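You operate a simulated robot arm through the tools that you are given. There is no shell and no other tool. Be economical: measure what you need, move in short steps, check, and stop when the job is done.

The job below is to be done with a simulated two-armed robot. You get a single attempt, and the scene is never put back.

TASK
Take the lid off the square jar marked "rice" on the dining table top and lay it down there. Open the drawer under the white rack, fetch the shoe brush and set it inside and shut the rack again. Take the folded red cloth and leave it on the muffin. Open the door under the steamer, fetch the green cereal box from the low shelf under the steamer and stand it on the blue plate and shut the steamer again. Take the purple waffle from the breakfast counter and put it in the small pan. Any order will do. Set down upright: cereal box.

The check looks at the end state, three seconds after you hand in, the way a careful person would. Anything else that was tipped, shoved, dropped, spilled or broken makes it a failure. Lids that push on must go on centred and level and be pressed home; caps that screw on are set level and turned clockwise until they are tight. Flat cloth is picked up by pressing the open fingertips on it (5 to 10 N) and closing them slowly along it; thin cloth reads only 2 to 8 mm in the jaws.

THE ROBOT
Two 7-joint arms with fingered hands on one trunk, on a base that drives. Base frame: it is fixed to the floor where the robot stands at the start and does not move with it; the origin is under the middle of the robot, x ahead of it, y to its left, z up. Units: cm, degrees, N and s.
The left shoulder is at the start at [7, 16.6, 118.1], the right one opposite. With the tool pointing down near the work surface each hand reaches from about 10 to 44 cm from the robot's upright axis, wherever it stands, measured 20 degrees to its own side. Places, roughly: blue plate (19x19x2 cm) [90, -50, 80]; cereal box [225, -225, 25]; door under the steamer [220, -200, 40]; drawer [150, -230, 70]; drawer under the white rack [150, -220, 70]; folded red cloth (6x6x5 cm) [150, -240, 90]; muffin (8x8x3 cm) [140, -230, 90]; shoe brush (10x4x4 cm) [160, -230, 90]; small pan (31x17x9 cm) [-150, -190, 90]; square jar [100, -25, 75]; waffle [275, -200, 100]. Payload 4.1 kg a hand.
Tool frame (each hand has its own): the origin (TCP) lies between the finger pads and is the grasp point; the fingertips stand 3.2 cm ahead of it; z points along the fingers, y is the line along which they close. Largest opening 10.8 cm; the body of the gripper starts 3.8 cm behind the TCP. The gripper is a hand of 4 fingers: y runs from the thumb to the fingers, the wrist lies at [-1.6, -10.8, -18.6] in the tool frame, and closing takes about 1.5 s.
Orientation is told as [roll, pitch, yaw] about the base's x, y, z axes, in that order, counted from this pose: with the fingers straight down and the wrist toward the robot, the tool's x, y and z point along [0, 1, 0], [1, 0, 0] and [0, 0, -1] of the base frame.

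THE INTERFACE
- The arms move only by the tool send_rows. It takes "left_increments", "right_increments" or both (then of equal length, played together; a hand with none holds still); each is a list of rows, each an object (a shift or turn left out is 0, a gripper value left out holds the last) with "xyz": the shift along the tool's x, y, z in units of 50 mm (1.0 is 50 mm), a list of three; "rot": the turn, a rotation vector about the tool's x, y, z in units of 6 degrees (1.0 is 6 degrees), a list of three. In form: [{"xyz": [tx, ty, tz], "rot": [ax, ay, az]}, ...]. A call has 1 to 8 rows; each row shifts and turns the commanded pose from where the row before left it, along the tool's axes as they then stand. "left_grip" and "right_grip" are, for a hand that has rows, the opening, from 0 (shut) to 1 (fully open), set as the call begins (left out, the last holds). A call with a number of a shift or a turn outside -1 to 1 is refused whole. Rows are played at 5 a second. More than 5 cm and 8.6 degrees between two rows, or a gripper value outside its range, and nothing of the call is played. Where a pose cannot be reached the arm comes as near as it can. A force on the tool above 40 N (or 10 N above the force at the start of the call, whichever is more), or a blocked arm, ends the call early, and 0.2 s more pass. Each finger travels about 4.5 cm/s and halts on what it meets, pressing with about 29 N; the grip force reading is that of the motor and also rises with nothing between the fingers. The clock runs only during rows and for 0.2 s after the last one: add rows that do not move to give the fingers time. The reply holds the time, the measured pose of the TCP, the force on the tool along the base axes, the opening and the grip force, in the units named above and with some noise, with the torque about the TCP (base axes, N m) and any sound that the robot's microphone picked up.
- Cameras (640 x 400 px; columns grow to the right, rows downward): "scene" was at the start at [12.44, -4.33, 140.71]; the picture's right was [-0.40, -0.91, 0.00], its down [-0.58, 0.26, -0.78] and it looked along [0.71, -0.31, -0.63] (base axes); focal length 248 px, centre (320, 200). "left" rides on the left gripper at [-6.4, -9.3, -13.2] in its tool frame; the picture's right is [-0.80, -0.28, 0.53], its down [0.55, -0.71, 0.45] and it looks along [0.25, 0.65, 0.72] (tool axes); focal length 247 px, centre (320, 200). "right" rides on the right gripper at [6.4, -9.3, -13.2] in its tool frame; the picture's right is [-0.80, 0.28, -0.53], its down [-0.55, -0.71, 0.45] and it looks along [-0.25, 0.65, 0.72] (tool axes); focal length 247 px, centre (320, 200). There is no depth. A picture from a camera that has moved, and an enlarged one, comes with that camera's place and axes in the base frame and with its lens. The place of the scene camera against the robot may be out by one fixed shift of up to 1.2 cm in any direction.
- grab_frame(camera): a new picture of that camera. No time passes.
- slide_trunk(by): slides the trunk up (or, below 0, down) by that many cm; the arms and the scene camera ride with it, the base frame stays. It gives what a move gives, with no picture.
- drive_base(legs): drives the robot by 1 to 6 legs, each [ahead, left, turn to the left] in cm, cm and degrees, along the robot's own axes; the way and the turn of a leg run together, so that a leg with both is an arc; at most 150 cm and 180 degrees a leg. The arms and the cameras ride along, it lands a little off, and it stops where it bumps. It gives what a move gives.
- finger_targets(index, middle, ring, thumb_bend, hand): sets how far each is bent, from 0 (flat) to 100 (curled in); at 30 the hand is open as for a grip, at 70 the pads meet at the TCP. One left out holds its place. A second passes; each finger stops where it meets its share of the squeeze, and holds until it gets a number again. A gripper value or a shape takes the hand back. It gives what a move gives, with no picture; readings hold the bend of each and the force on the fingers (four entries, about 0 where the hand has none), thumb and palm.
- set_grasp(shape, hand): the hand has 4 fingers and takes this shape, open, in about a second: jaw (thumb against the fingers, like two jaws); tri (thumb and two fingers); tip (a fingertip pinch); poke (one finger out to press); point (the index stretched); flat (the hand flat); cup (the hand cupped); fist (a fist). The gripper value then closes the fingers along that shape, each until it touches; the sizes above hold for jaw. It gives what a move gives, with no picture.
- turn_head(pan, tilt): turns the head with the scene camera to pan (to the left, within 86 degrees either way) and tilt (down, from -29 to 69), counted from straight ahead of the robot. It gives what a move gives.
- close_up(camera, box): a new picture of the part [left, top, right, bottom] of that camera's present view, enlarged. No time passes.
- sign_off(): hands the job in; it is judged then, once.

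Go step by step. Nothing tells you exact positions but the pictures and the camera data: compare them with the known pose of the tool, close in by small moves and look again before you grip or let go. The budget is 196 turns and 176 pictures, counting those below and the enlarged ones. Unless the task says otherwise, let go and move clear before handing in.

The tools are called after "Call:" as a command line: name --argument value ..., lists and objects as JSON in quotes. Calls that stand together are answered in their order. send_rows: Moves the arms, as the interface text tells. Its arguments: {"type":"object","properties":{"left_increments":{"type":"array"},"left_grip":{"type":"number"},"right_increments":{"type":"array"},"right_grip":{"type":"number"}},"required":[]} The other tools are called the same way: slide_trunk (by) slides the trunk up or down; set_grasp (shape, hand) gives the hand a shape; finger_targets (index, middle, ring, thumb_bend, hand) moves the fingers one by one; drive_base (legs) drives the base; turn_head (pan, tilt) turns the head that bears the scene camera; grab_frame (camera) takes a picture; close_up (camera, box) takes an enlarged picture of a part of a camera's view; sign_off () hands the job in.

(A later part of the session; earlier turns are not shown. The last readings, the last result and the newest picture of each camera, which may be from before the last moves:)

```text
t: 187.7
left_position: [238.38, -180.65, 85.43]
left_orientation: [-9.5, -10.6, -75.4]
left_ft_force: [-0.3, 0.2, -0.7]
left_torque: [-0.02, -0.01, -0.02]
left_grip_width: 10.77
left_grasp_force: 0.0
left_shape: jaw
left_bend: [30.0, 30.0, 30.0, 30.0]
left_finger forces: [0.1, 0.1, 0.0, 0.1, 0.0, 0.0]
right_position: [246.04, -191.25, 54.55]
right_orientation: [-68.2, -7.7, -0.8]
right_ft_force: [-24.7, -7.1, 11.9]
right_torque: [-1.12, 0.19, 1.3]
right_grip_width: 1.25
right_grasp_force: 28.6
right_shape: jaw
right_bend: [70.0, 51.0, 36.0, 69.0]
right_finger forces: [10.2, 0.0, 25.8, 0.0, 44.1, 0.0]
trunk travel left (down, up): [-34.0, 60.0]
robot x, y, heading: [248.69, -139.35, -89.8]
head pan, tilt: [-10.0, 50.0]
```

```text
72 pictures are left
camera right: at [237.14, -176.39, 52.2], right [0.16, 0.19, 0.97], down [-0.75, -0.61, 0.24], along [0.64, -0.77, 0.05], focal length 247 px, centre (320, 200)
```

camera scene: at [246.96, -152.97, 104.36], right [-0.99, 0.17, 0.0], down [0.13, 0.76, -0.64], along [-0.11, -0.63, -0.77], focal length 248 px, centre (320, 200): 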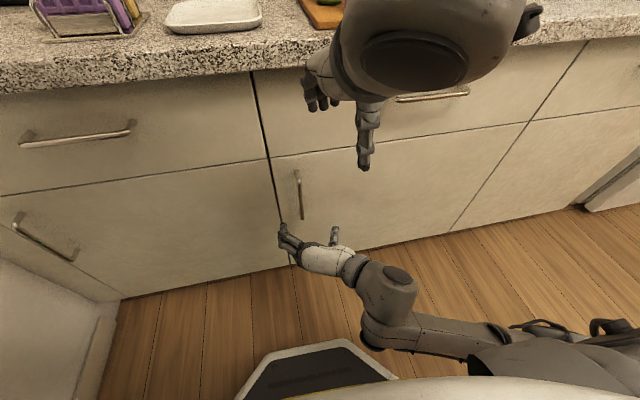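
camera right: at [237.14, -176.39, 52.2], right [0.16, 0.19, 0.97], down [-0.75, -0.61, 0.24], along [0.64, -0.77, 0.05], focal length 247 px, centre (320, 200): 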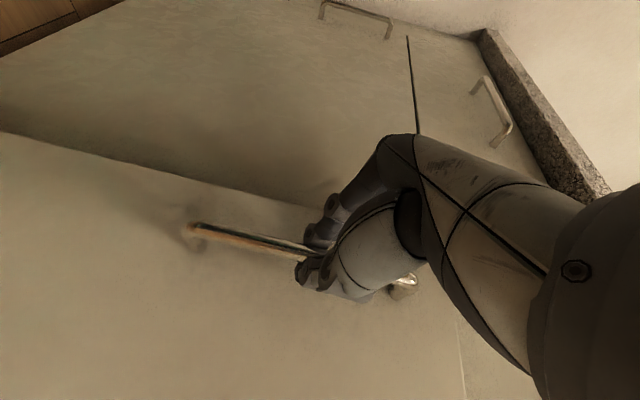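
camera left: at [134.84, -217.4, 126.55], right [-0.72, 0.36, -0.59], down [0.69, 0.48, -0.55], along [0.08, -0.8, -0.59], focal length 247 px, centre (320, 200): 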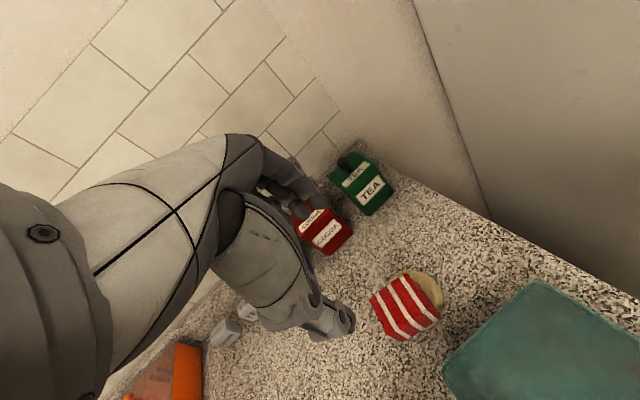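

The door starts opening. I'll pull it further by backing the base along the door's arc.

Call:
drive_base --legs '[[-11, -1.5, 0], [-11, -4, 0]]'

Call:
grab_frame --camera "scene"

```text
t: 189.1
left_position: [236.75, -169.66, 85.43]
left_orientation: [-9.5, -10.5, -75.5]
left_ft_force: [0.0, -0.2, 1.3]
left_torque: [0.01, -0.02, 0.01]
left_grip_width: 10.78
left_grasp_force: 0.0
left_shape: jaw
left_bend: [30.0, 30.0, 30.0, 30.0]
left_finger forces: [0.0, 0.1, 0.0, 0.1, 0.0, 0.1]
right_position: [243.61, -180.47, 54.5]
right_orientation: [-68.5, -7.0, -1.9]
right_ft_force: [-20.2, -7.4, 7.3]
right_torque: [-0.26, 0.16, 0.43]
right_grip_width: 1.24
right_grasp_force: 29.4
right_shape: jaw
right_bend: [70.0, 51.0, 71.0, 68.0]
right_finger forces: [12.1, 9.3, 0.8, 0.1, 39.5, 0.0]
trunk travel left (down, up): [-34.0, 60.0]
robot x, y, heading: [246.97, -128.29, -90.2]
head pan, tilt: [-10.0, 50.0]
stopped in leg 1: the force on the tool passed its limit at 42 N (the readings are from after the stop); the commanded pose is now the measured one
```

```text
71 pictures are left
camera scene: at [245.15, -141.78, 104.36], right [-0.98, 0.17, 0.0], down [0.13, 0.75, -0.64], along [-0.11, -0.63, -0.77], focal length 248 px, centre (320, 200)
```

scene: 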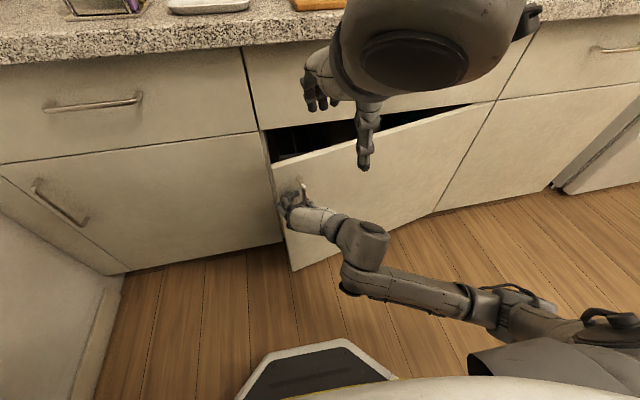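

The door opens about 12°. I'll continue with more rightward motion since the bar pulls the hand to the right.

Call:
drive_base --legs '[[-5, -4, 0]]'

Call:
drive_base --legs '[[-8, -4, 0]]'

Call:
grab_frame --camera "scene"

```text
t: 190.1
left_position: [232.99, -164.41, 85.61]
left_orientation: [-9.6, -10.7, -75.3]
left_ft_force: [1.0, 0.4, -0.3]
left_torque: [-0.01, -0.02, 0.02]
left_grip_width: 10.79
left_grasp_force: 0.1
left_shape: jaw
left_bend: [30.0, 30.0, 30.0, 30.0]
left_finger forces: [0.0, 0.0, 0.0, 0.1, 0.0, 0.1]
right_position: [240.25, -175.07, 54.53]
right_orientation: [-68.2, -7.4, -1.2]
right_ft_force: [19.0, 8.3, 7.5]
right_torque: [-0.07, -0.32, 0.52]
right_grip_width: 1.0
right_grasp_force: 29.0
right_shape: jaw
right_bend: [70.0, 51.0, 71.0, 73.0]
right_finger forces: [23.0, 9.7, 0.1, 0.0, 22.6, 0.0]
trunk travel left (down, up): [-34.0, 60.0]
robot x, y, heading: [242.75, -123.19, -89.8]
head pan, tilt: [-10.0, 50.0]
```

```text
t: 191.2
left_position: [228.83, -156.49, 85.58]
left_orientation: [-9.7, -10.6, -75.4]
left_ft_force: [0.3, 0.2, -0.8]
left_torque: [0.01, 0.02, 0.01]
left_grip_width: 10.78
left_grasp_force: 0.0
left_shape: jaw
left_bend: [30.0, 30.0, 30.0, 30.0]
left_finger forces: [0.0, 0.0, 0.1, 0.2, 0.1, 0.0]
right_position: [236.13, -167.08, 54.61]
right_orientation: [-68.2, -7.4, -1.1]
right_ft_force: [7.9, 3.5, 5.5]
right_torque: [-0.36, -0.35, 1.06]
right_grip_width: 0.94
right_grasp_force: 29.2
right_shape: jaw
right_bend: [70.0, 53.0, 71.0, 73.0]
right_finger forces: [17.9, 21.3, 0.0, 0.0, 28.9, 0.1]
trunk travel left (down, up): [-34.0, 60.0]
robot x, y, heading: [239.04, -115.17, -89.7]
head pan, tilt: [-10.0, 50.0]
```

```text
70 pictures are left
camera scene: at [237.29, -128.54, 104.39], right [-0.99, 0.17, 0.0], down [0.13, 0.75, -0.64], along [-0.11, -0.63, -0.77], focal length 248 px, centre (320, 200)
```

scene: 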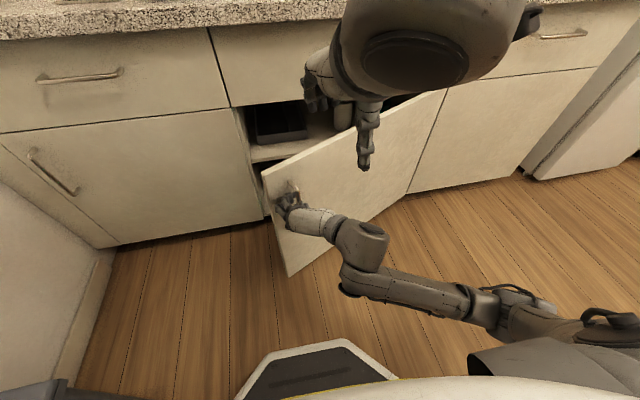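

The door is about 27° open and a shelf shows. I'll continue along the arc.

Call:
drive_base --legs '[[-9, -5.5, 0]]'

Call:
drive_base --legs '[[-8, -7.5, 0]]'

Call:
drive_base --legs '[[-6, -9.5, 0]]'

Call:
grab_frame --camera "scene"

```text
t: 192.3
left_position: [223.2, -147.64, 85.5]
left_orientation: [-9.4, -10.6, -75.5]
left_ft_force: [0.3, 0.3, -0.1]
left_torque: [-0.01, 0.0, -0.02]
left_grip_width: 10.79
left_grasp_force: 0.1
left_shape: jaw
left_bend: [30.0, 30.0, 30.0, 30.0]
left_finger forces: [0.0, 0.1, 0.0, 0.0, 0.0, 0.1]
right_position: [230.39, -158.35, 54.5]
right_orientation: [-68.2, -7.4, -1.5]
right_ft_force: [-23.0, -21.6, 8.3]
right_torque: [-0.61, -0.01, 0.77]
right_grip_width: 0.73
right_grasp_force: 28.5
right_shape: jaw
right_bend: [70.0, 77.0, 71.0, 71.0]
right_finger forces: [16.6, 24.9, 0.0, 0.0, 40.8, 0.1]
trunk travel left (down, up): [-34.0, 60.0]
robot x, y, heading: [233.41, -106.11, -89.7]
head pan, tilt: [-10.0, 50.0]
```

```text
t: 193.8
left_position: [215.51, -139.83, 85.49]
left_orientation: [-9.5, -10.5, -75.6]
left_ft_force: [0.1, 0.5, 0.2]
left_torque: [0.03, 0.0, 0.0]
left_grip_width: 10.78
left_grasp_force: 0.0
left_shape: jaw
left_bend: [30.0, 30.0, 30.0, 30.0]
left_finger forces: [0.1, 0.1, 0.0, 0.1, 0.0, 0.0]
right_position: [222.52, -150.76, 54.65]
right_orientation: [-68.6, -6.9, -2.0]
right_ft_force: [-4.8, -7.6, -2.3]
right_torque: [-0.36, -0.24, 0.74]
right_grip_width: 0.65
right_grasp_force: 29.4
right_shape: jaw
right_bend: [70.0, 77.0, 71.0, 72.0]
right_finger forces: [24.0, 22.5, 0.0, 0.0, 28.8, 0.0]
trunk travel left (down, up): [-34.0, 60.0]
robot x, y, heading: [225.64, -98.09, -89.9]
head pan, tilt: [-10.0, 50.0]
stopped in leg 1: the force on the tool passed its limit at 44 N (the readings are from after the stop); the commanded pose is now the measured one
```

```text
t: 195.1
left_position: [206.1, -133.74, 85.57]
left_orientation: [-9.5, -10.6, -75.6]
left_ft_force: [-1.0, 0.1, -0.4]
left_torque: [-0.06, -0.04, 0.04]
left_grip_width: 10.78
left_grasp_force: 0.0
left_shape: jaw
left_bend: [30.0, 30.0, 30.0, 30.0]
left_finger forces: [0.0, 0.1, 0.1, 0.1, 0.1, 0.0]
right_position: [213.0, -144.56, 54.61]
right_orientation: [-68.6, -7.1, -1.8]
right_ft_force: [3.1, 2.0, 0.5]
right_torque: [-0.74, -0.76, 1.76]
right_grip_width: 0.63
right_grasp_force: 28.7
right_shape: jaw
right_bend: [70.0, 57.0, 71.0, 74.0]
right_finger forces: [34.2, 32.0, 0.0, 0.0, 22.6, 0.0]
trunk travel left (down, up): [-34.0, 60.0]
robot x, y, heading: [216.39, -92.21, -90.2]
head pan, tilt: [-10.0, 50.0]
```

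```text
69 pictures are left
camera scene: at [214.57, -105.71, 104.38], right [-0.98, 0.17, 0.0], down [0.13, 0.75, -0.64], along [-0.11, -0.63, -0.77], focal length 248 px, centre (320, 200)
```

scene: 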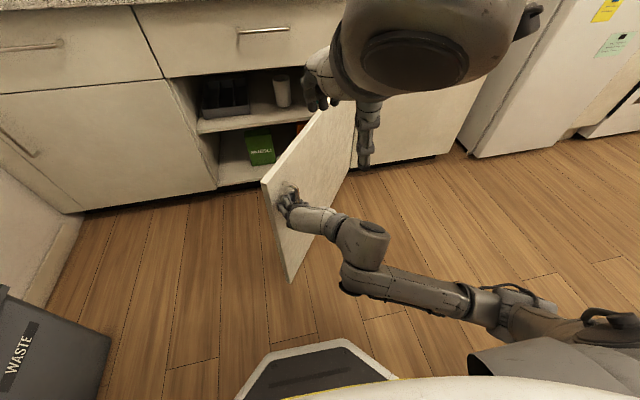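

The green cereal box is visible on the lower shelf, and the door is about 62° open. One more pull, then release.

Call:
drive_base --legs '[[-4, -11, 0]]'

Call:
send_rows --right_increments '[{}, {}, {}, {}]' --right_grip 0.6

Call:
grab_frame --camera "scene"

Call:
close_up --camera "scene" --box '[120, 40, 360, 200]'

```text
t: 196.3
left_position: [197.18, -130.19, 85.57]
left_orientation: [-9.5, -10.6, -75.3]
left_ft_force: [-0.1, 0.3, 0.3]
left_torque: [0.04, -0.03, 0.0]
left_grip_width: 10.79
left_grasp_force: 0.1
left_shape: jaw
left_bend: [30.0, 30.0, 30.0, 30.0]
left_finger forces: [0.1, 0.0, 0.0, 0.0, 0.0, 0.1]
right_position: [204.53, -140.65, 54.72]
right_orientation: [-68.3, -7.6, -1.0]
right_ft_force: [3.3, 4.4, 1.7]
right_torque: [-0.19, -0.57, 0.87]
right_grip_width: 0.59
right_grasp_force: 29.2
right_shape: jaw
right_bend: [70.0, 75.0, 71.0, 75.0]
right_finger forces: [33.2, 21.7, 1.9, 0.1, 20.5, 0.0]
trunk travel left (down, up): [-34.0, 60.0]
robot x, y, heading: [207.33, -88.99, -90.0]
head pan, tilt: [-10.0, 50.0]
stopped in leg 1: the force on the tool passed its limit at 41 N (the readings are from after the stop); the commanded pose is now the measured one
```

```text
t: 197.3
left_position: [196.94, -130.21, 85.51]
left_orientation: [-9.5, -10.5, -75.4]
left_ft_force: [0.6, 0.8, -0.6]
left_torque: [0.0, -0.01, -0.04]
left_grip_width: 10.78
left_grasp_force: 0.1
left_shape: jaw
left_bend: [30.0, 30.0, 30.0, 30.0]
left_finger forces: [0.0, 0.0, 0.0, 0.1, 0.0, 0.0]
right_position: [204.31, -140.84, 54.48]
right_orientation: [-68.3, -7.6, -1.0]
right_ft_force: [0.0, -0.6, -0.6]
right_torque: [0.0, 0.01, 0.01]
right_grip_width: 6.45
right_grasp_force: 0.0
right_shape: jaw
right_bend: [28.0, 41.0, 38.0, 67.0]
right_finger forces: [0.1, 0.0, 0.0, 0.1, 0.1, 0.0]
trunk travel left (down, up): [-34.0, 60.0]
robot x, y, heading: [206.89, -89.04, -89.7]
head pan, tilt: [-10.0, 50.0]
```

```text
68 pictures are left
camera scene: at [205.49, -102.35, 104.37], right [-0.99, 0.17, 0.0], down [0.13, 0.75, -0.64], along [-0.11, -0.63, -0.77], focal length 248 px, centre (320, 200)
```

scene: 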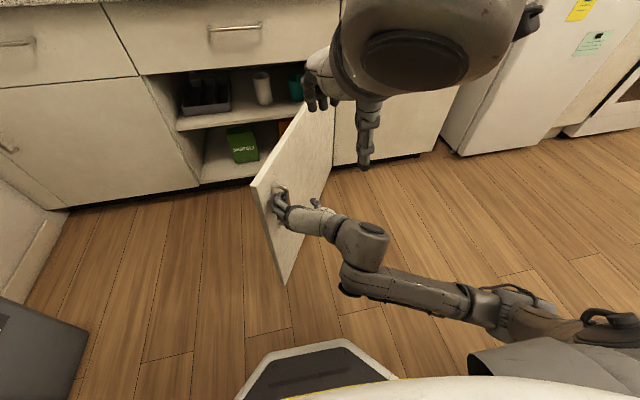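

```text
2.50 times, centred on (240, 120) of scene
camera zoom: at [205.49, -102.35, 104.37], right [-0.99, 0.17, 0.0], down [0.13, 0.75, -0.64], along [-0.11, -0.63, -0.77], focal length 620 px, centre (520, 400)
```

zoom: 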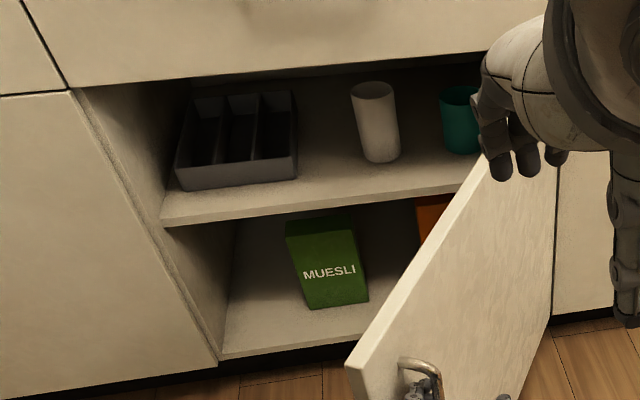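

The muesli box stands on the lower shelf near [227,-214], top at z≈30, with a shelf above at z≈44. I'll draw the right hand off the handle and move to stand in front of the opening.

Call:
send_rows --right_increments '[{"xyz": [0.2, 0, -0.5]}, {"xyz": [0.2, 0, -0.5]}, {"xyz": [0.2, 0, -0.5]}, {"xyz": [0.1, 0, -0.3]}]'

Call:
drive_base --legs '[[0, 32, 0], [25, 8, 0]]'

Call:
slide_trunk --by -12

Call:
turn_head --pan -15 --tilt 45

Call:
grab_frame --camera "scene"

Call:
grab_frame --camera "right"

```text
t: 198.3
left_position: [197.1, -130.28, 85.44]
left_orientation: [-9.5, -10.6, -75.3]
left_ft_force: [0.7, -0.4, -0.1]
left_torque: [-0.01, -0.01, -0.01]
left_grip_width: 10.79
left_grasp_force: 0.1
left_shape: jaw
left_bend: [30.0, 30.0, 30.0, 30.0]
left_finger forces: [0.1, 0.1, 0.0, 0.0, 0.1, 0.1]
right_position: [204.56, -131.17, 54.78]
right_orientation: [-68.3, -7.5, -1.1]
right_ft_force: [-0.4, 0.8, 0.4]
right_torque: [0.01, 0.01, 0.0]
right_grip_width: 6.47
right_grasp_force: 0.1
right_shape: jaw
right_bend: [28.0, 41.0, 38.0, 67.0]
right_finger forces: [0.1, 0.0, 0.0, 0.0, 0.0, 0.1]
trunk travel left (down, up): [-34.0, 60.0]
robot x, y, heading: [207.04, -88.69, -90.2]
head pan, tilt: [-10.0, 50.0]
```

```text
t: 201.8
left_position: [236.93, -155.1, 85.37]
left_orientation: [-9.5, -10.6, -75.2]
left_ft_force: [-1.2, 1.2, -0.3]
left_torque: [0.02, 0.04, -0.03]
left_grip_width: 10.78
left_grasp_force: 0.1
left_shape: jaw
left_bend: [30.0, 30.0, 30.0, 30.0]
left_finger forces: [0.0, 0.0, 0.1, 0.0, 0.1, 0.1]
right_position: [244.31, -155.94, 54.7]
right_orientation: [-68.3, -7.4, -0.9]
right_ft_force: [-0.3, 0.4, -0.7]
right_torque: [0.01, 0.0, -0.02]
right_grip_width: 6.46
right_grasp_force: 0.1
right_shape: jaw
right_bend: [28.0, 41.0, 38.0, 67.0]
right_finger forces: [0.0, 0.0, 0.0, 0.0, 0.0, 0.0]
trunk travel left (down, up): [-34.0, 60.0]
robot x, y, heading: [246.77, -113.31, -89.8]
head pan, tilt: [-10.0, 50.0]
```

```text
t: 203.3
left_position: [236.89, -155.02, 73.5]
left_orientation: [-9.4, -10.6, -75.3]
left_ft_force: [-0.5, -0.5, 0.4]
left_torque: [-0.03, 0.02, 0.0]
left_grip_width: 10.78
left_grasp_force: 0.1
left_shape: jaw
left_bend: [30.0, 30.0, 30.0, 30.0]
left_finger forces: [0.0, 0.0, 0.0, 0.0, 0.0, 0.1]
right_position: [244.39, -155.93, 42.64]
right_orientation: [-68.2, -7.4, -1.0]
right_ft_force: [0.9, -0.3, -0.4]
right_torque: [0.0, -0.02, 0.0]
right_grip_width: 6.47
right_grasp_force: 0.1
right_shape: jaw
right_bend: [28.0, 41.0, 38.0, 67.0]
right_finger forces: [0.0, 0.1, 0.1, 0.0, 0.1, 0.0]
trunk travel left (down, up): [-22.0, 72.0]
robot x, y, heading: [246.85, -113.49, -89.8]
head pan, tilt: [-10.0, 50.0]
```

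```text
t: 204.0
left_position: [236.92, -155.09, 73.44]
left_orientation: [-9.4, -10.5, -75.3]
left_ft_force: [0.8, -0.2, 0.0]
left_torque: [0.02, -0.01, 0.01]
left_grip_width: 10.8
left_grasp_force: 0.0
left_shape: jaw
left_bend: [30.0, 30.0, 30.0, 30.0]
left_finger forces: [0.0, 0.1, 0.0, 0.0, 0.0, 0.1]
right_position: [244.33, -155.82, 42.71]
right_orientation: [-68.3, -7.6, -1.1]
right_ft_force: [1.1, 0.4, 0.1]
right_torque: [0.02, 0.03, 0.0]
right_grip_width: 6.48
right_grasp_force: 0.1
right_shape: jaw
right_bend: [28.0, 41.0, 38.0, 67.0]
right_finger forces: [0.0, 0.1, 0.0, 0.0, 0.0, 0.0]
trunk travel left (down, up): [-22.0, 72.0]
robot x, y, heading: [246.71, -113.48, -89.6]
head pan, tilt: [-15.0, 45.0]
```

```text
66 pictures are left
camera scene: at [244.48, -127.36, 93.06], right [-0.97, 0.25, 0.0], down [0.18, 0.68, -0.71], along [-0.18, -0.68, -0.71], focal length 248 px, centre (320, 200)
```

scene: 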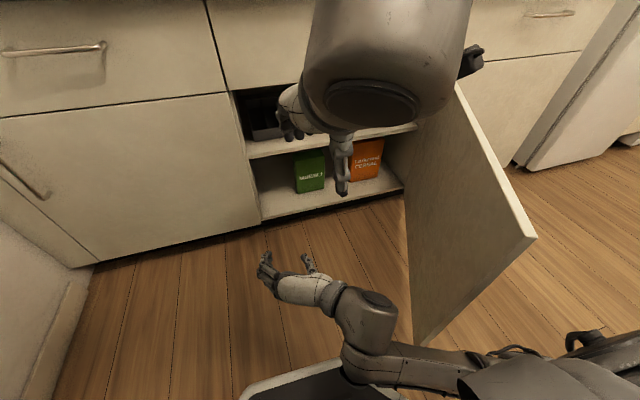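

```text
65 pictures are left
camera right: at [235.59, -141.11, 40.34], right [0.16, 0.2, 0.97], down [-0.76, -0.61, 0.25], along [0.64, -0.77, 0.05], focal length 247 px, centre (320, 200)
```

right: 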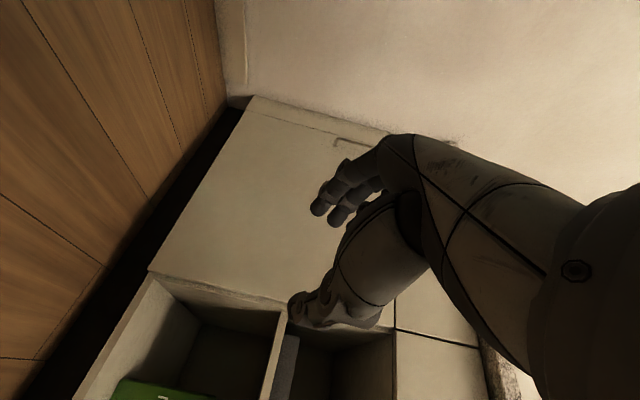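

Call:
close_up --camera "scene" --box '[230, 80, 420, 220]'

```text
2.86 times, centred on (325, 150) of scene
camera zoom: at [244.48, -127.36, 93.06], right [-0.97, 0.25, 0.0], down [0.18, 0.68, -0.71], along [-0.18, -0.68, -0.71], focal length 709 px, centre (306, 343)
```

zoom: 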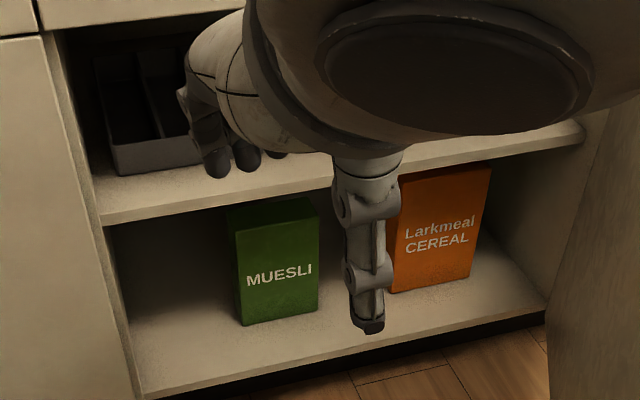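

The muesli box is about 12.7 wide, 6 deep and 18.5 tall, front face at y≈-209.5, so I must turn it to grip its narrow side. Plan: push the left part of its front with the closed right hand so it rotates. First I tuck the left hand back.

Call:
send_rows --left_increments '[{"xyz": [0.4, -0.7, -0.3]}, {"xyz": [0.4, -0.7, -0.3]}, {"xyz": [0.4, -0.7, -0.3]}, {"xyz": [0.4, -0.7, -0.3]}]' --right_increments '[{"xyz": [0, -0.5, 0]}, {"xyz": [0, -0.5, 0]}, {"xyz": [0, -0.5, 0]}, {"xyz": [0, -0.5, 0]}]' --right_grip 0.0

Call:
slide_trunk --by -21

Call:
grab_frame --camera "scene"

```text
t: 205.2
left_position: [243.22, -141.63, 72.99]
left_orientation: [-5.3, -12.2, -70.8]
left_ft_force: [-0.5, -0.3, 0.2]
left_torque: [-0.04, 0.0, -0.03]
left_grip_width: 10.79
left_grasp_force: 0.1
left_shape: jaw
left_bend: [30.0, 30.0, 30.0, 30.0]
left_finger forces: [0.0, 0.0, 0.0, 0.0, 0.1, 0.0]
right_position: [234.48, -155.64, 41.4]
right_orientation: [-68.3, -7.5, -0.9]
right_ft_force: [0.8, 0.7, 0.3]
right_torque: [0.0, 0.01, -0.02]
right_grip_width: 0.01
right_grasp_force: 28.3
right_shape: jaw
right_bend: [70.0, 70.0, 70.0, 48.0]
right_finger forces: [0.0, 0.0, 0.1, 0.1, 0.0, 0.0]
trunk travel left (down, up): [-22.0, 72.0]
robot x, y, heading: [246.98, -113.35, -89.6]
head pan, tilt: [-15.0, 45.0]
stopped in row 4 (left hand): the arm was blocked; the commanded pose is now the measured one
```

```text
t: 207.3
left_position: [243.3, -141.31, 53.11]
left_orientation: [-5.5, -12.5, -70.7]
left_ft_force: [-0.4, 0.6, 0.4]
left_torque: [-0.03, 0.0, 0.0]
left_grip_width: 10.78
left_grasp_force: 0.0
left_shape: jaw
left_bend: [30.0, 30.0, 30.0, 30.0]
left_finger forces: [0.0, 0.1, 0.1, 0.0, 0.1, 0.1]
right_position: [234.43, -155.44, 30.41]
right_orientation: [-76.5, -12.5, 1.4]
right_ft_force: [-0.1, 0.3, 0.4]
right_torque: [0.0, -0.01, -0.02]
right_grip_width: 0.01
right_grasp_force: 29.4
right_shape: jaw
right_bend: [70.0, 70.0, 70.0, 48.0]
right_finger forces: [0.0, 0.0, 0.1, 0.0, 0.1, 0.0]
trunk travel left (down, up): [-2.1, 91.9]
robot x, y, heading: [246.93, -113.69, -89.7]
head pan, tilt: [-15.0, 45.0]
stopped: the arm was blocked; the commanded pose is now the measured one
```

```text
63 pictures are left
camera scene: at [244.73, -127.1, 73.16], right [-0.97, 0.26, 0.0], down [0.18, 0.68, -0.71], along [-0.18, -0.69, -0.7], focal length 248 px, centre (320, 200)
```

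scene: 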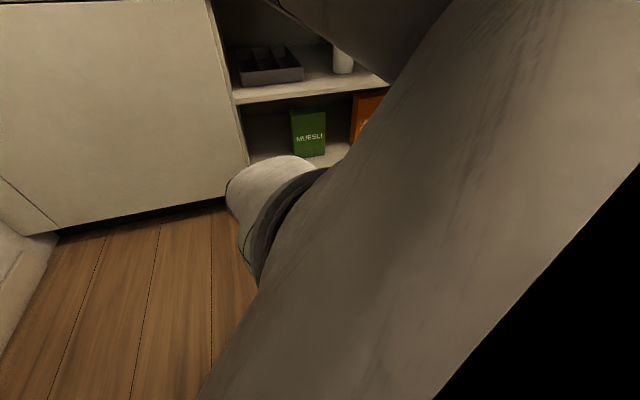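

Lowering pressed the right arm on my own base. I'll raise the trunk a bit, extend the right arm forward, then lower again.

Call:
slide_trunk --by 12

Call:
send_rows --right_increments '[{"xyz": [-0.1, 0, 0.7], "rot": [0, 0.7, 0]}, {"xyz": [-0.2, 0, 0.7], "rot": [0, 0.7, 0]}, {"xyz": [-0.25, 0, 0.7]}, {"xyz": [-0.25, 0, 0.7]}, {"xyz": [-0.25, 0, 0.7]}]'

Call:
slide_trunk --by -8

Call:
grab_frame --camera "scene"

```text
t: 208.8
left_position: [243.2, -141.54, 65.05]
left_orientation: [-5.3, -12.2, -70.8]
left_ft_force: [0.0, 0.1, -0.1]
left_torque: [0.04, 0.0, 0.0]
left_grip_width: 10.81
left_grasp_force: 0.0
left_shape: jaw
left_bend: [30.0, 30.0, 30.0, 30.0]
left_finger forces: [0.1, 0.0, 0.1, 0.1, 0.0, 0.0]
right_position: [234.41, -155.43, 41.76]
right_orientation: [-75.6, -12.6, 1.3]
right_ft_force: [0.5, 0.1, -0.8]
right_torque: [-0.01, -0.02, -0.01]
right_grip_width: 0.01
right_grasp_force: 29.3
right_shape: jaw
right_bend: [70.0, 70.0, 70.0, 48.0]
right_finger forces: [0.1, 0.0, 0.0, 0.1, 0.0, 0.0]
trunk travel left (down, up): [-14.1, 79.9]
robot x, y, heading: [246.94, -114.02, -90.0]
head pan, tilt: [-15.0, 45.0]
```

```text
t: 210.2
left_position: [238.92, -131.9, 65.54]
left_orientation: [-5.5, -12.6, -81.3]
left_ft_force: [-0.4, 1.5, 0.6]
left_torque: [-0.05, 0.0, 0.02]
left_grip_width: 10.79
left_grasp_force: 0.0
left_shape: jaw
left_bend: [30.0, 30.0, 30.0, 30.0]
left_finger forces: [0.1, 0.0, 0.0, 0.0, 0.0, 0.0]
right_position: [225.86, -159.64, 38.31]
right_orientation: [-63.9, -13.0, -9.1]
right_ft_force: [0.9, -0.2, 0.0]
right_torque: [0.01, -0.03, 0.03]
right_grip_width: 0.02
right_grasp_force: 29.2
right_shape: jaw
right_bend: [70.0, 70.0, 70.0, 48.0]
right_finger forces: [0.1, 0.1, 0.0, 0.1, 0.1, 0.0]
trunk travel left (down, up): [-14.1, 79.9]
robot x, y, heading: [247.67, -105.62, -100.2]
head pan, tilt: [-15.0, 45.0]
stopped in row 5 (right hand): the arm was blocked; the commanded pose is now the measured one
```

```text
t: 211.4
left_position: [238.8, -132.22, 57.15]
left_orientation: [-5.3, -12.4, -81.2]
left_ft_force: [0.0, -0.3, 0.5]
left_torque: [0.01, -0.01, 0.01]
left_grip_width: 10.76
left_grasp_force: 0.0
left_shape: jaw
left_bend: [30.0, 30.0, 30.0, 30.0]
left_finger forces: [0.0, 0.0, 0.0, 0.0, 0.0, 0.0]
right_position: [225.72, -160.14, 29.85]
right_orientation: [-63.7, -13.0, -9.2]
right_ft_force: [-0.1, -0.6, 0.0]
right_torque: [0.02, 0.03, -0.01]
right_grip_width: 0.0
right_grasp_force: 29.1
right_shape: jaw
right_bend: [70.0, 70.0, 70.0, 48.0]
right_finger forces: [0.0, 0.1, 0.1, 0.0, 0.1, 0.0]
trunk travel left (down, up): [-6.1, 87.9]
robot x, y, heading: [247.59, -105.65, -100.0]
head pan, tilt: [-15.0, 45.0]
```

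```text
62 pictures are left
camera scene: at [242.77, -118.67, 77.12], right [-0.91, 0.42, 0.0], down [0.3, 0.64, -0.71], along [-0.3, -0.64, -0.71], focal length 248 px, centre (320, 200)
```

scene: 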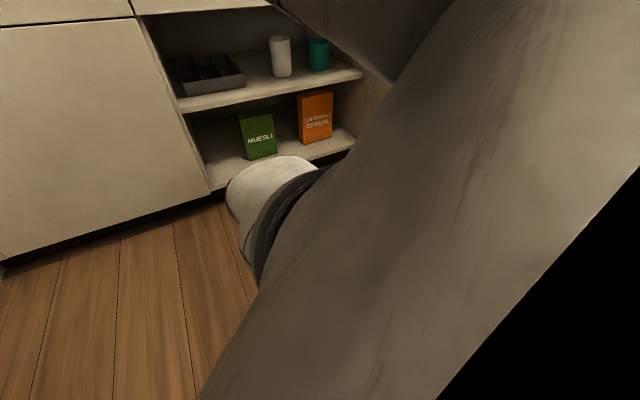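

The base was pushed back and turned, so the right elbow must have leaned on the open door. I'll look to the right to see the door.

Call:
turn_head --pan -50 --tilt 25

Call:
grab_frame --camera "scene"

Call:
grab_frame --camera "left"

```text
t: 212.4
left_position: [238.75, -132.26, 57.07]
left_orientation: [-5.4, -12.3, -81.2]
left_ft_force: [0.0, 0.3, 0.5]
left_torque: [0.02, -0.03, 0.0]
left_grip_width: 10.77
left_grasp_force: 0.0
left_shape: jaw
left_bend: [30.0, 30.0, 30.0, 30.0]
left_finger forces: [0.1, 0.0, 0.0, 0.0, 0.0, 0.0]
right_position: [225.79, -160.14, 29.82]
right_orientation: [-63.7, -13.1, -9.1]
right_ft_force: [-0.7, 0.4, 0.9]
right_torque: [-0.04, 0.04, 0.02]
right_grip_width: 0.03
right_grasp_force: 28.9
right_shape: jaw
right_bend: [70.0, 70.0, 70.0, 48.0]
right_finger forces: [0.1, 0.0, 0.0, 0.1, 0.0, 0.0]
trunk travel left (down, up): [-6.1, 87.9]
robot x, y, heading: [247.45, -105.63, -100.3]
head pan, tilt: [-50.0, 25.0]
```

```text
61 pictures are left
camera scene: at [238.24, -115.88, 80.17], right [-0.5, 0.87, 0.0], down [0.37, 0.21, -0.91], along [-0.79, -0.45, -0.42], focal length 248 px, centre (320, 200)
```

scene: 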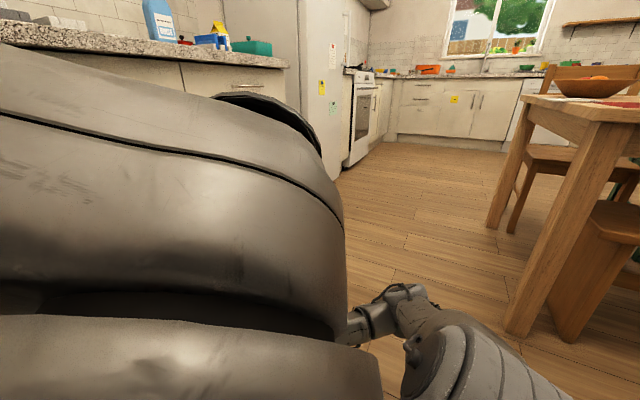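

```text
60 pictures are left
camera left: at [231.85, -121.22, 68.34], right [-0.86, 0.05, -0.51], down [0.41, 0.65, -0.64], along [0.3, -0.76, -0.58], focal length 247 px, centre (320, 200)
```

left: 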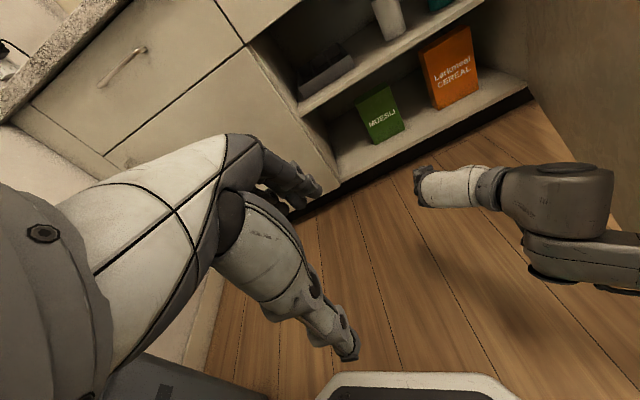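

The door seems free behind my right forearm. Plan: turn right a little, approach from the left front so the elbow clears the door, and push the right part of the box's front low down to rotate it.

Call:
drive_base --legs '[[0, 0, -8], [26, 12, 0]]'

Call:
slide_trunk --by -5.5

Call:
grab_frame --camera "left"

Call:
grab_frame --camera "right"

```text
t: 214.2
left_position: [235.28, -137.12, 57.05]
left_orientation: [-5.3, -12.3, -91.2]
left_ft_force: [-0.1, 0.7, 0.4]
left_torque: [-0.02, -0.01, -0.01]
left_grip_width: 10.75
left_grasp_force: 0.0
left_shape: jaw
left_bend: [30.0, 30.0, 30.0, 30.0]
left_finger forces: [0.0, 0.1, 0.0, 0.0, 0.0, 0.1]
right_position: [218.82, -161.08, 28.74]
right_orientation: [-61.8, -13.4, -18.6]
right_ft_force: [-0.3, -0.5, -0.4]
right_torque: [0.01, -0.01, -0.02]
right_grip_width: 0.0
right_grasp_force: 29.3
right_shape: jaw
right_bend: [70.0, 70.0, 70.0, 48.0]
right_finger forces: [0.0, 0.0, 0.1, 0.0, 0.0, 0.0]
trunk travel left (down, up): [-6.1, 87.9]
robot x, y, heading: [248.43, -112.23, -110.3]
head pan, tilt: [-50.0, 25.0]
stopped in leg 2: the robot was blocked; the commanded pose is now the measured one
```

```text
t: 215.1
left_position: [235.38, -137.15, 51.56]
left_orientation: [-5.3, -12.4, -91.2]
left_ft_force: [-0.8, -0.1, -0.7]
left_torque: [0.01, -0.01, 0.0]
left_grip_width: 10.78
left_grasp_force: 0.0
left_shape: jaw
left_bend: [30.0, 30.0, 30.0, 30.0]
left_finger forces: [0.0, 0.0, 0.1, 0.0, 0.1, 0.0]
right_position: [218.76, -160.94, 23.16]
right_orientation: [-61.8, -13.5, -18.4]
right_ft_force: [0.1, 0.5, 0.3]
right_torque: [0.02, 0.01, 0.05]
right_grip_width: 0.01
right_grasp_force: 29.2
right_shape: jaw
right_bend: [70.0, 70.0, 70.0, 48.0]
right_finger forces: [0.1, 0.0, 0.0, 0.0, 0.0, 0.0]
trunk travel left (down, up): [-0.6, 93.4]
robot x, y, heading: [248.66, -112.08, -110.3]
head pan, tilt: [-50.0, 25.0]
```

```text
59 pictures are left
camera left: at [230.45, -125.08, 62.89], right [-0.84, 0.2, -0.51], down [0.52, 0.57, -0.64], along [0.16, -0.8, -0.58], focal length 247 px, centre (320, 200)
```

left: 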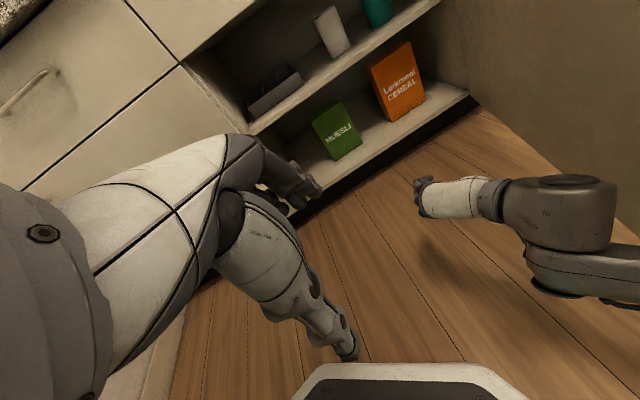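

```text
58 pictures are left
camera right: at [214.75, -144.12, 21.48], right [0.08, 0.07, 0.99], down [-0.92, -0.38, 0.1], along [0.39, -0.92, 0.03], focal length 247 px, centre (320, 200)
```

right: 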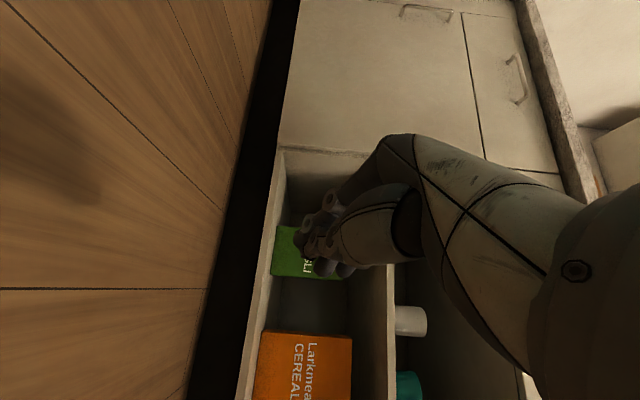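

Sideways left is blocked by the bins, so I'll turn back to about -96° and approach straight ahead instead.

Call:
drive_base --legs '[[10, -3, 14], [20, 0, 0]]'

Call:
grab_frame --camera "right"

```text
t: 216.5
left_position: [229.55, -141.12, 51.5]
left_orientation: [-5.4, -12.3, -88.2]
left_ft_force: [0.1, -0.4, -0.3]
left_torque: [-0.02, -0.02, 0.0]
left_grip_width: 10.79
left_grasp_force: 0.0
left_shape: jaw
left_bend: [30.0, 30.0, 30.0, 30.0]
left_finger forces: [0.1, 0.0, 0.1, 0.0, 0.1, 0.0]
right_position: [213.74, -164.68, 21.43]
right_orientation: [-59.8, -12.9, -16.8]
right_ft_force: [0.7, -0.2, -0.1]
right_torque: [-0.01, 0.04, -0.02]
right_grip_width: 0.01
right_grasp_force: 29.0
right_shape: jaw
right_bend: [70.0, 70.0, 70.0, 48.0]
right_finger forces: [0.0, 0.0, 0.1, 0.0, 0.0, 0.1]
trunk travel left (down, up): [-0.6, 93.4]
robot x, y, heading: [241.26, -115.82, -107.4]
head pan, tilt: [-50.0, 25.0]
stopped in leg 1: the robot was blocked; the commanded pose is now the measured one
```

```text
57 pictures are left
camera right: at [209.01, -147.94, 20.28], right [0.07, 0.04, 1.0], down [-0.9, -0.42, 0.08], along [0.42, -0.91, 0.0], focal length 247 px, centre (320, 200)
```

right: 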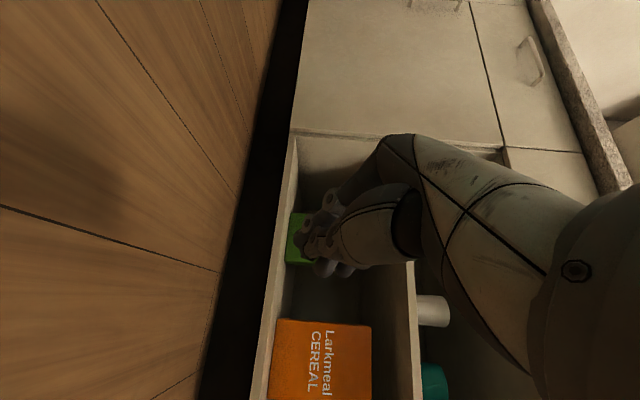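

Something blocks the base again. I'll look down left and ahead to find what.

Call:
turn_head --pan 50 --tilt 55

Call:
grab_frame --camera "scene"

Call:
turn_head --pan -80 --tilt 50

Call:
grab_frame --camera "scene"

```text
t: 218.2
left_position: [229.81, -141.62, 51.1]
left_orientation: [-4.7, -13.1, -88.7]
left_ft_force: [-0.1, 0.1, 0.3]
left_torque: [0.01, -0.02, 0.0]
left_grip_width: 10.82
left_grasp_force: 0.0
left_shape: jaw
left_bend: [30.0, 30.0, 30.0, 30.0]
left_finger forces: [0.1, 0.1, 0.0, 0.0, 0.0, 0.0]
right_position: [213.9, -164.69, 21.37]
right_orientation: [-59.7, -13.1, -16.7]
right_ft_force: [0.7, -1.2, 0.0]
right_torque: [-0.01, 0.0, 0.03]
right_grip_width: 0.0
right_grasp_force: 28.8
right_shape: jaw
right_bend: [70.0, 70.0, 70.0, 48.0]
right_finger forces: [0.0, 0.0, 0.0, 0.0, 0.0, 0.0]
trunk travel left (down, up): [-0.6, 93.4]
robot x, y, heading: [241.44, -115.74, -107.3]
head pan, tilt: [50.0, 55.0]
```

```text
56 pictures are left
camera scene: at [237.57, -129.08, 71.49], right [-0.97, 0.25, 0.0], down [0.18, 0.7, -0.7], along [-0.17, -0.67, -0.72], focal length 248 px, centre (320, 200)
```

scene: 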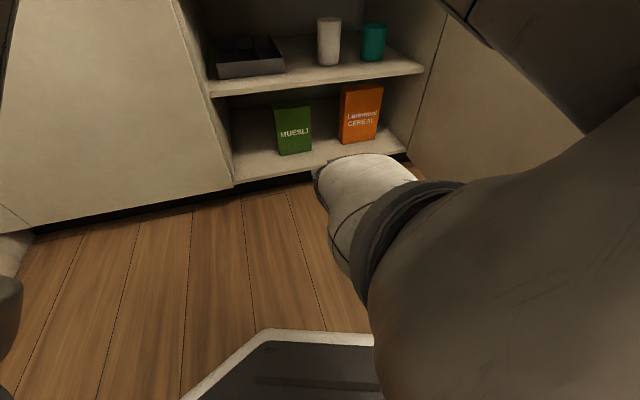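

```text
t: 220.3
left_position: [229.42, -141.25, 51.37]
left_orientation: [-5.0, -12.6, -88.0]
left_ft_force: [1.1, 0.1, 0.7]
left_torque: [0.02, 0.01, 0.0]
left_grip_width: 10.76
left_grasp_force: 0.0
left_shape: jaw
left_bend: [30.0, 30.0, 30.0, 30.0]
left_finger forces: [0.0, 0.1, 0.1, 0.1, 0.0, 0.0]
right_position: [213.58, -164.63, 21.27]
right_orientation: [-59.6, -13.2, -16.7]
right_ft_force: [-0.5, -0.7, 0.0]
right_torque: [-0.01, 0.02, 0.03]
right_grip_width: 0.04
right_grasp_force: 29.3
right_shape: jaw
right_bend: [70.0, 70.0, 70.0, 48.0]
right_finger forces: [0.1, 0.0, 0.0, 0.0, 0.1, 0.0]
trunk travel left (down, up): [-0.6, 93.4]
robot x, y, heading: [241.3, -115.74, -107.4]
head pan, tilt: [-80.0, 50.0]
```

```text
55 pictures are left
camera scene: at [232.45, -123.61, 70.62], right [-0.31, 0.95, 0.0], down [0.75, 0.25, -0.61], along [-0.58, -0.19, -0.79], focal length 248 px, centre (320, 200)
```

scene: 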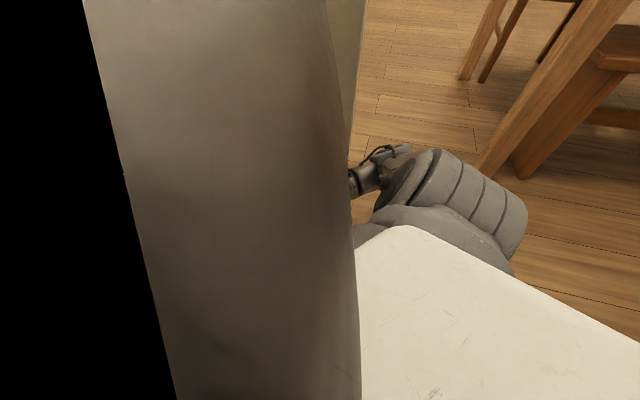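

The left forearm is folded right against the head, which also explains the blocking. I'll extend the left arm forward and up, and back the base off a little first.

Call:
send_rows --left_increments '[{"xyz": [0, 0.6, -0.6]}, {"xyz": [0, 0.6, -0.6]}, {"xyz": [0, 0.6, -0.6]}, {"xyz": [0, 0.5, -0.6]}, {"xyz": [0, 0, -0.9]}, {"xyz": [0, 0, -0.9]}, {"xyz": [0, 0, -0.9]}]'

Call:
turn_head --pan -30 --tilt 40

Call:
grab_frame --camera "scene"

```text
t: 221.9
left_position: [232.15, -147.01, 78.87]
left_orientation: [-5.4, -12.2, -88.3]
left_ft_force: [-0.3, -0.2, 0.5]
left_torque: [0.04, 0.02, 0.03]
left_grip_width: 10.78
left_grasp_force: 0.0
left_shape: jaw
left_bend: [30.0, 30.0, 30.0, 30.0]
left_finger forces: [0.1, 0.1, 0.1, 0.0, 0.0, 0.0]
right_position: [213.75, -164.64, 21.38]
right_orientation: [-59.6, -13.1, -16.8]
right_ft_force: [0.0, 0.5, -0.3]
right_torque: [0.0, -0.04, 0.03]
right_grip_width: 0.0
right_grasp_force: 29.2
right_shape: jaw
right_bend: [70.0, 70.0, 70.0, 48.0]
right_finger forces: [0.1, 0.1, 0.1, 0.0, 0.0, 0.0]
trunk travel left (down, up): [-0.6, 93.4]
robot x, y, heading: [241.81, -115.48, -107.1]
head pan, tilt: [-80.0, 50.0]
```

```text
t: 223.1
left_position: [232.0, -147.07, 78.79]
left_orientation: [-5.5, -12.3, -88.2]
left_ft_force: [0.8, -0.2, 0.3]
left_torque: [-0.01, -0.02, -0.02]
left_grip_width: 10.76
left_grasp_force: 0.1
left_shape: jaw
left_bend: [30.0, 30.0, 30.0, 30.0]
left_finger forces: [0.0, 0.0, 0.1, 0.0, 0.1, 0.0]
right_position: [213.55, -164.64, 21.39]
right_orientation: [-59.6, -13.0, -16.7]
right_ft_force: [-0.1, 0.4, 0.3]
right_torque: [-0.02, 0.02, -0.03]
right_grip_width: 0.01
right_grasp_force: 28.9
right_shape: jaw
right_bend: [70.0, 70.0, 70.0, 48.0]
right_finger forces: [0.0, 0.1, 0.0, 0.0, 0.0, 0.1]
trunk travel left (down, up): [-0.6, 93.4]
robot x, y, heading: [241.55, -115.4, -107.5]
head pan, tilt: [-30.0, 40.0]
```

```text
54 pictures are left
camera scene: at [233.3, -127.03, 72.35], right [-0.68, 0.74, 0.0], down [0.47, 0.44, -0.77], along [-0.56, -0.52, -0.64], focal length 248 px, centre (320, 200)
```

scene: 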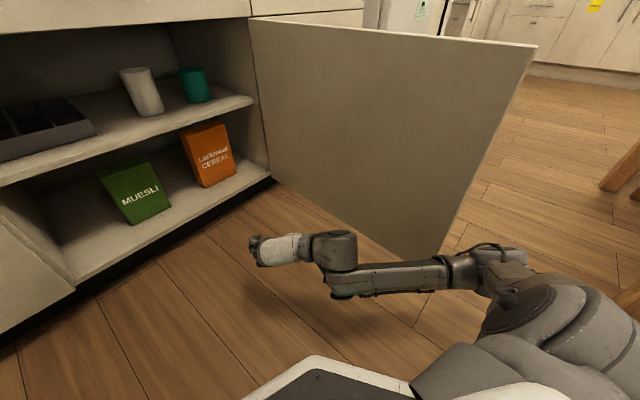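

Now I see clearly: the right forearm was against the door's free edge. I'll use the right hand to swing the door further open by driving to the right.

Call:
drive_base --legs '[[0, -34, 0]]'

Call:
grab_frame --camera "scene"

```text
t: 225.5
left_position: [200.07, -136.91, 79.0]
left_orientation: [-5.4, -12.4, -87.9]
left_ft_force: [-0.3, 0.1, -0.3]
left_torque: [-0.04, -0.02, -0.01]
left_grip_width: 10.78
left_grasp_force: 0.0
left_shape: jaw
left_bend: [30.0, 30.0, 30.0, 30.0]
left_finger forces: [0.0, 0.0, 0.1, 0.0, 0.1, 0.0]
right_position: [182.56, -154.5, 21.5]
right_orientation: [-59.8, -13.6, -15.6]
right_ft_force: [0.1, 0.1, -0.3]
right_torque: [-0.01, 0.0, -0.01]
right_grip_width: 0.01
right_grasp_force: 29.1
right_shape: jaw
right_bend: [70.0, 70.0, 70.0, 48.0]
right_finger forces: [0.0, 0.1, 0.0, 0.0, 0.0, 0.0]
trunk travel left (down, up): [-0.6, 93.4]
robot x, y, heading: [209.25, -105.68, -107.1]
head pan, tilt: [-30.0, 40.0]
stopped in leg 1: the robot was blocked; the commanded pose is now the measured one
```

```text
53 pictures are left
camera scene: at [201.13, -116.98, 72.35], right [-0.68, 0.73, 0.0], down [0.47, 0.44, -0.77], along [-0.56, -0.52, -0.64], focal length 248 px, centre (320, 200)
```

scene: 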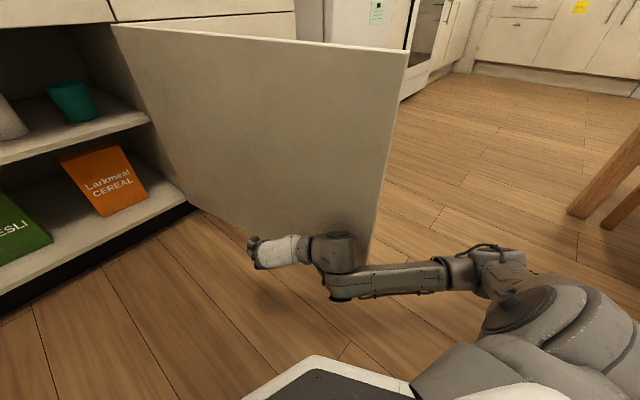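

The door is now open past 90° at its stop. I'll go back left, face the box, and approach for the push.

Call:
drive_base --legs '[[0, 33, 0], [0, 0, 11], [22, 0, 0]]'

Call:
turn_head --pan -15 --tilt 45

Call:
grab_frame --camera "scene"

```text
t: 229.7
left_position: [235.72, -169.59, 78.91]
left_orientation: [-5.4, -12.4, -76.5]
left_ft_force: [0.2, 0.0, -0.7]
left_torque: [-0.01, -0.02, 0.03]
left_grip_width: 10.8
left_grasp_force: 0.0
left_shape: jaw
left_bend: [30.0, 30.0, 30.0, 30.0]
left_finger forces: [0.0, 0.1, 0.0, 0.0, 0.0, 0.1]
right_position: [222.05, -190.37, 21.54]
right_orientation: [-59.7, -13.5, -4.3]
right_ft_force: [0.7, 0.2, 0.0]
right_torque: [-0.02, 0.0, 0.0]
right_grip_width: 0.01
right_grasp_force: 29.2
right_shape: jaw
right_bend: [70.0, 70.0, 70.0, 48.0]
right_finger forces: [0.0, 0.0, 0.1, 0.1, 0.1, 0.0]
trunk travel left (down, up): [-0.6, 93.4]
robot x, y, heading: [238.66, -137.08, -95.7]
head pan, tilt: [-30.0, 40.0]
```

```text
t: 230.5
left_position: [235.81, -169.64, 78.92]
left_orientation: [-5.5, -12.4, -76.5]
left_ft_force: [-0.1, -0.6, -0.4]
left_torque: [0.0, 0.0, 0.0]
left_grip_width: 10.78
left_grasp_force: 0.0
left_shape: jaw
left_bend: [30.0, 30.0, 30.0, 30.0]
left_finger forces: [0.0, 0.0, 0.0, 0.0, 0.1, 0.1]
right_position: [222.14, -190.45, 21.46]
right_orientation: [-59.7, -13.6, -4.4]
right_ft_force: [0.6, 0.4, -0.3]
right_torque: [0.03, -0.01, 0.01]
right_grip_width: 0.0
right_grasp_force: 29.0
right_shape: jaw
right_bend: [70.0, 70.0, 70.0, 48.0]
right_finger forces: [0.1, 0.1, 0.0, 0.0, 0.1, 0.0]
trunk travel left (down, up): [-0.6, 93.4]
robot x, y, heading: [238.53, -137.1, -95.7]
head pan, tilt: [-15.0, 45.0]
```

```text
52 pictures are left
camera scene: at [234.79, -150.5, 71.62], right [-0.94, 0.35, 0.0], down [0.25, 0.66, -0.71], along [-0.25, -0.66, -0.71], focal length 248 px, centre (320, 200)
```

scene: 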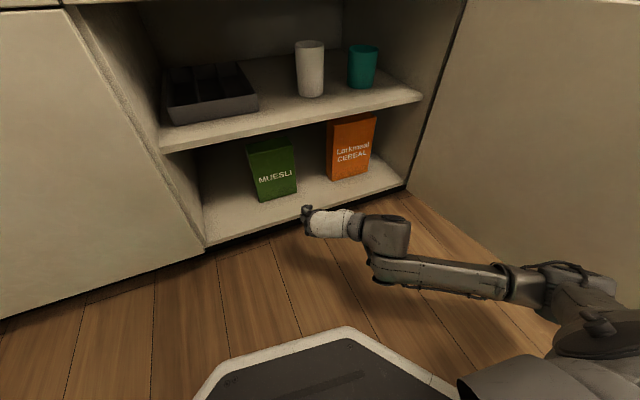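

The approach is clear and the box front runs x 220–232 at y≈-210.5. I'll lower the fingertips a bit, align to x≈222.5 and drive forward to contact.

Call:
send_rows --right_increments '[{"xyz": [0.3, 0.2, 0.17]}, {"xyz": [0.05, 0.24, 0.03]}]'

Call:
drive_base --legs '[[15, 0, 0]]'

Call:
grab_frame --camera "scene"

```text
t: 231.1
left_position: [235.75, -169.57, 78.92]
left_orientation: [-5.4, -12.3, -76.5]
left_ft_force: [-0.4, 0.4, -0.5]
left_torque: [0.0, -0.02, 0.0]
left_grip_width: 10.79
left_grasp_force: 0.0
left_shape: jaw
left_bend: [30.0, 30.0, 30.0, 30.0]
left_finger forces: [0.0, 0.0, 0.1, 0.0, 0.1, 0.0]
right_position: [224.64, -190.53, 20.13]
right_orientation: [-59.6, -13.6, -4.3]
right_ft_force: [-0.1, 0.4, 0.7]
right_torque: [0.03, 0.02, 0.02]
right_grip_width: 0.01
right_grasp_force: 29.0
right_shape: jaw
right_bend: [70.0, 70.0, 70.0, 48.0]
right_finger forces: [0.1, 0.0, 0.1, 0.0, 0.1, 0.0]
trunk travel left (down, up): [-0.6, 93.4]
robot x, y, heading: [238.52, -136.96, -95.7]
head pan, tilt: [-15.0, 45.0]
```

```text
t: 232.4
left_position: [234.31, -184.56, 78.89]
left_orientation: [-5.4, -12.4, -76.6]
left_ft_force: [-0.1, 0.3, -0.6]
left_torque: [0.02, 0.01, -0.02]
left_grip_width: 10.79
left_grasp_force: 0.0
left_shape: jaw
left_bend: [30.0, 30.0, 30.0, 30.0]
left_finger forces: [0.0, 0.0, 0.0, 0.0, 0.0, 0.0]
right_position: [223.22, -205.47, 20.02]
right_orientation: [-59.7, -13.7, -4.3]
right_ft_force: [-0.7, -0.7, 0.1]
right_torque: [-0.03, 0.03, 0.0]
right_grip_width: 0.0
right_grasp_force: 28.9
right_shape: jaw
right_bend: [70.0, 70.0, 70.0, 48.0]
right_finger forces: [0.1, 0.0, 0.0, 0.0, 0.0, 0.0]
trunk travel left (down, up): [-0.6, 93.4]
robot x, y, heading: [236.71, -152.11, -95.4]
head pan, tilt: [-15.0, 45.0]
```

```text
51 pictures are left
camera scene: at [233.32, -165.47, 71.62], right [-0.94, 0.35, 0.0], down [0.25, 0.66, -0.71], along [-0.25, -0.66, -0.71], focal length 248 px, centre (320, 200)
```

scene: 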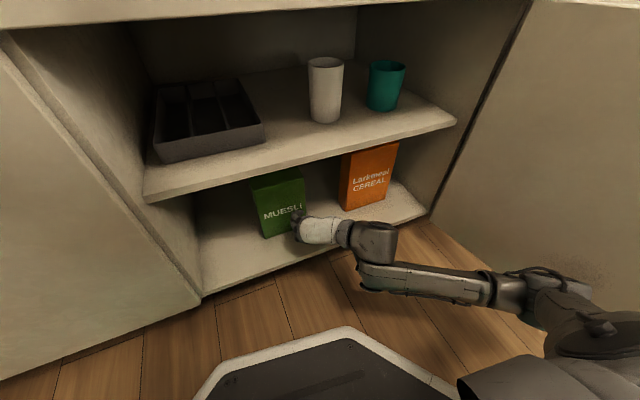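

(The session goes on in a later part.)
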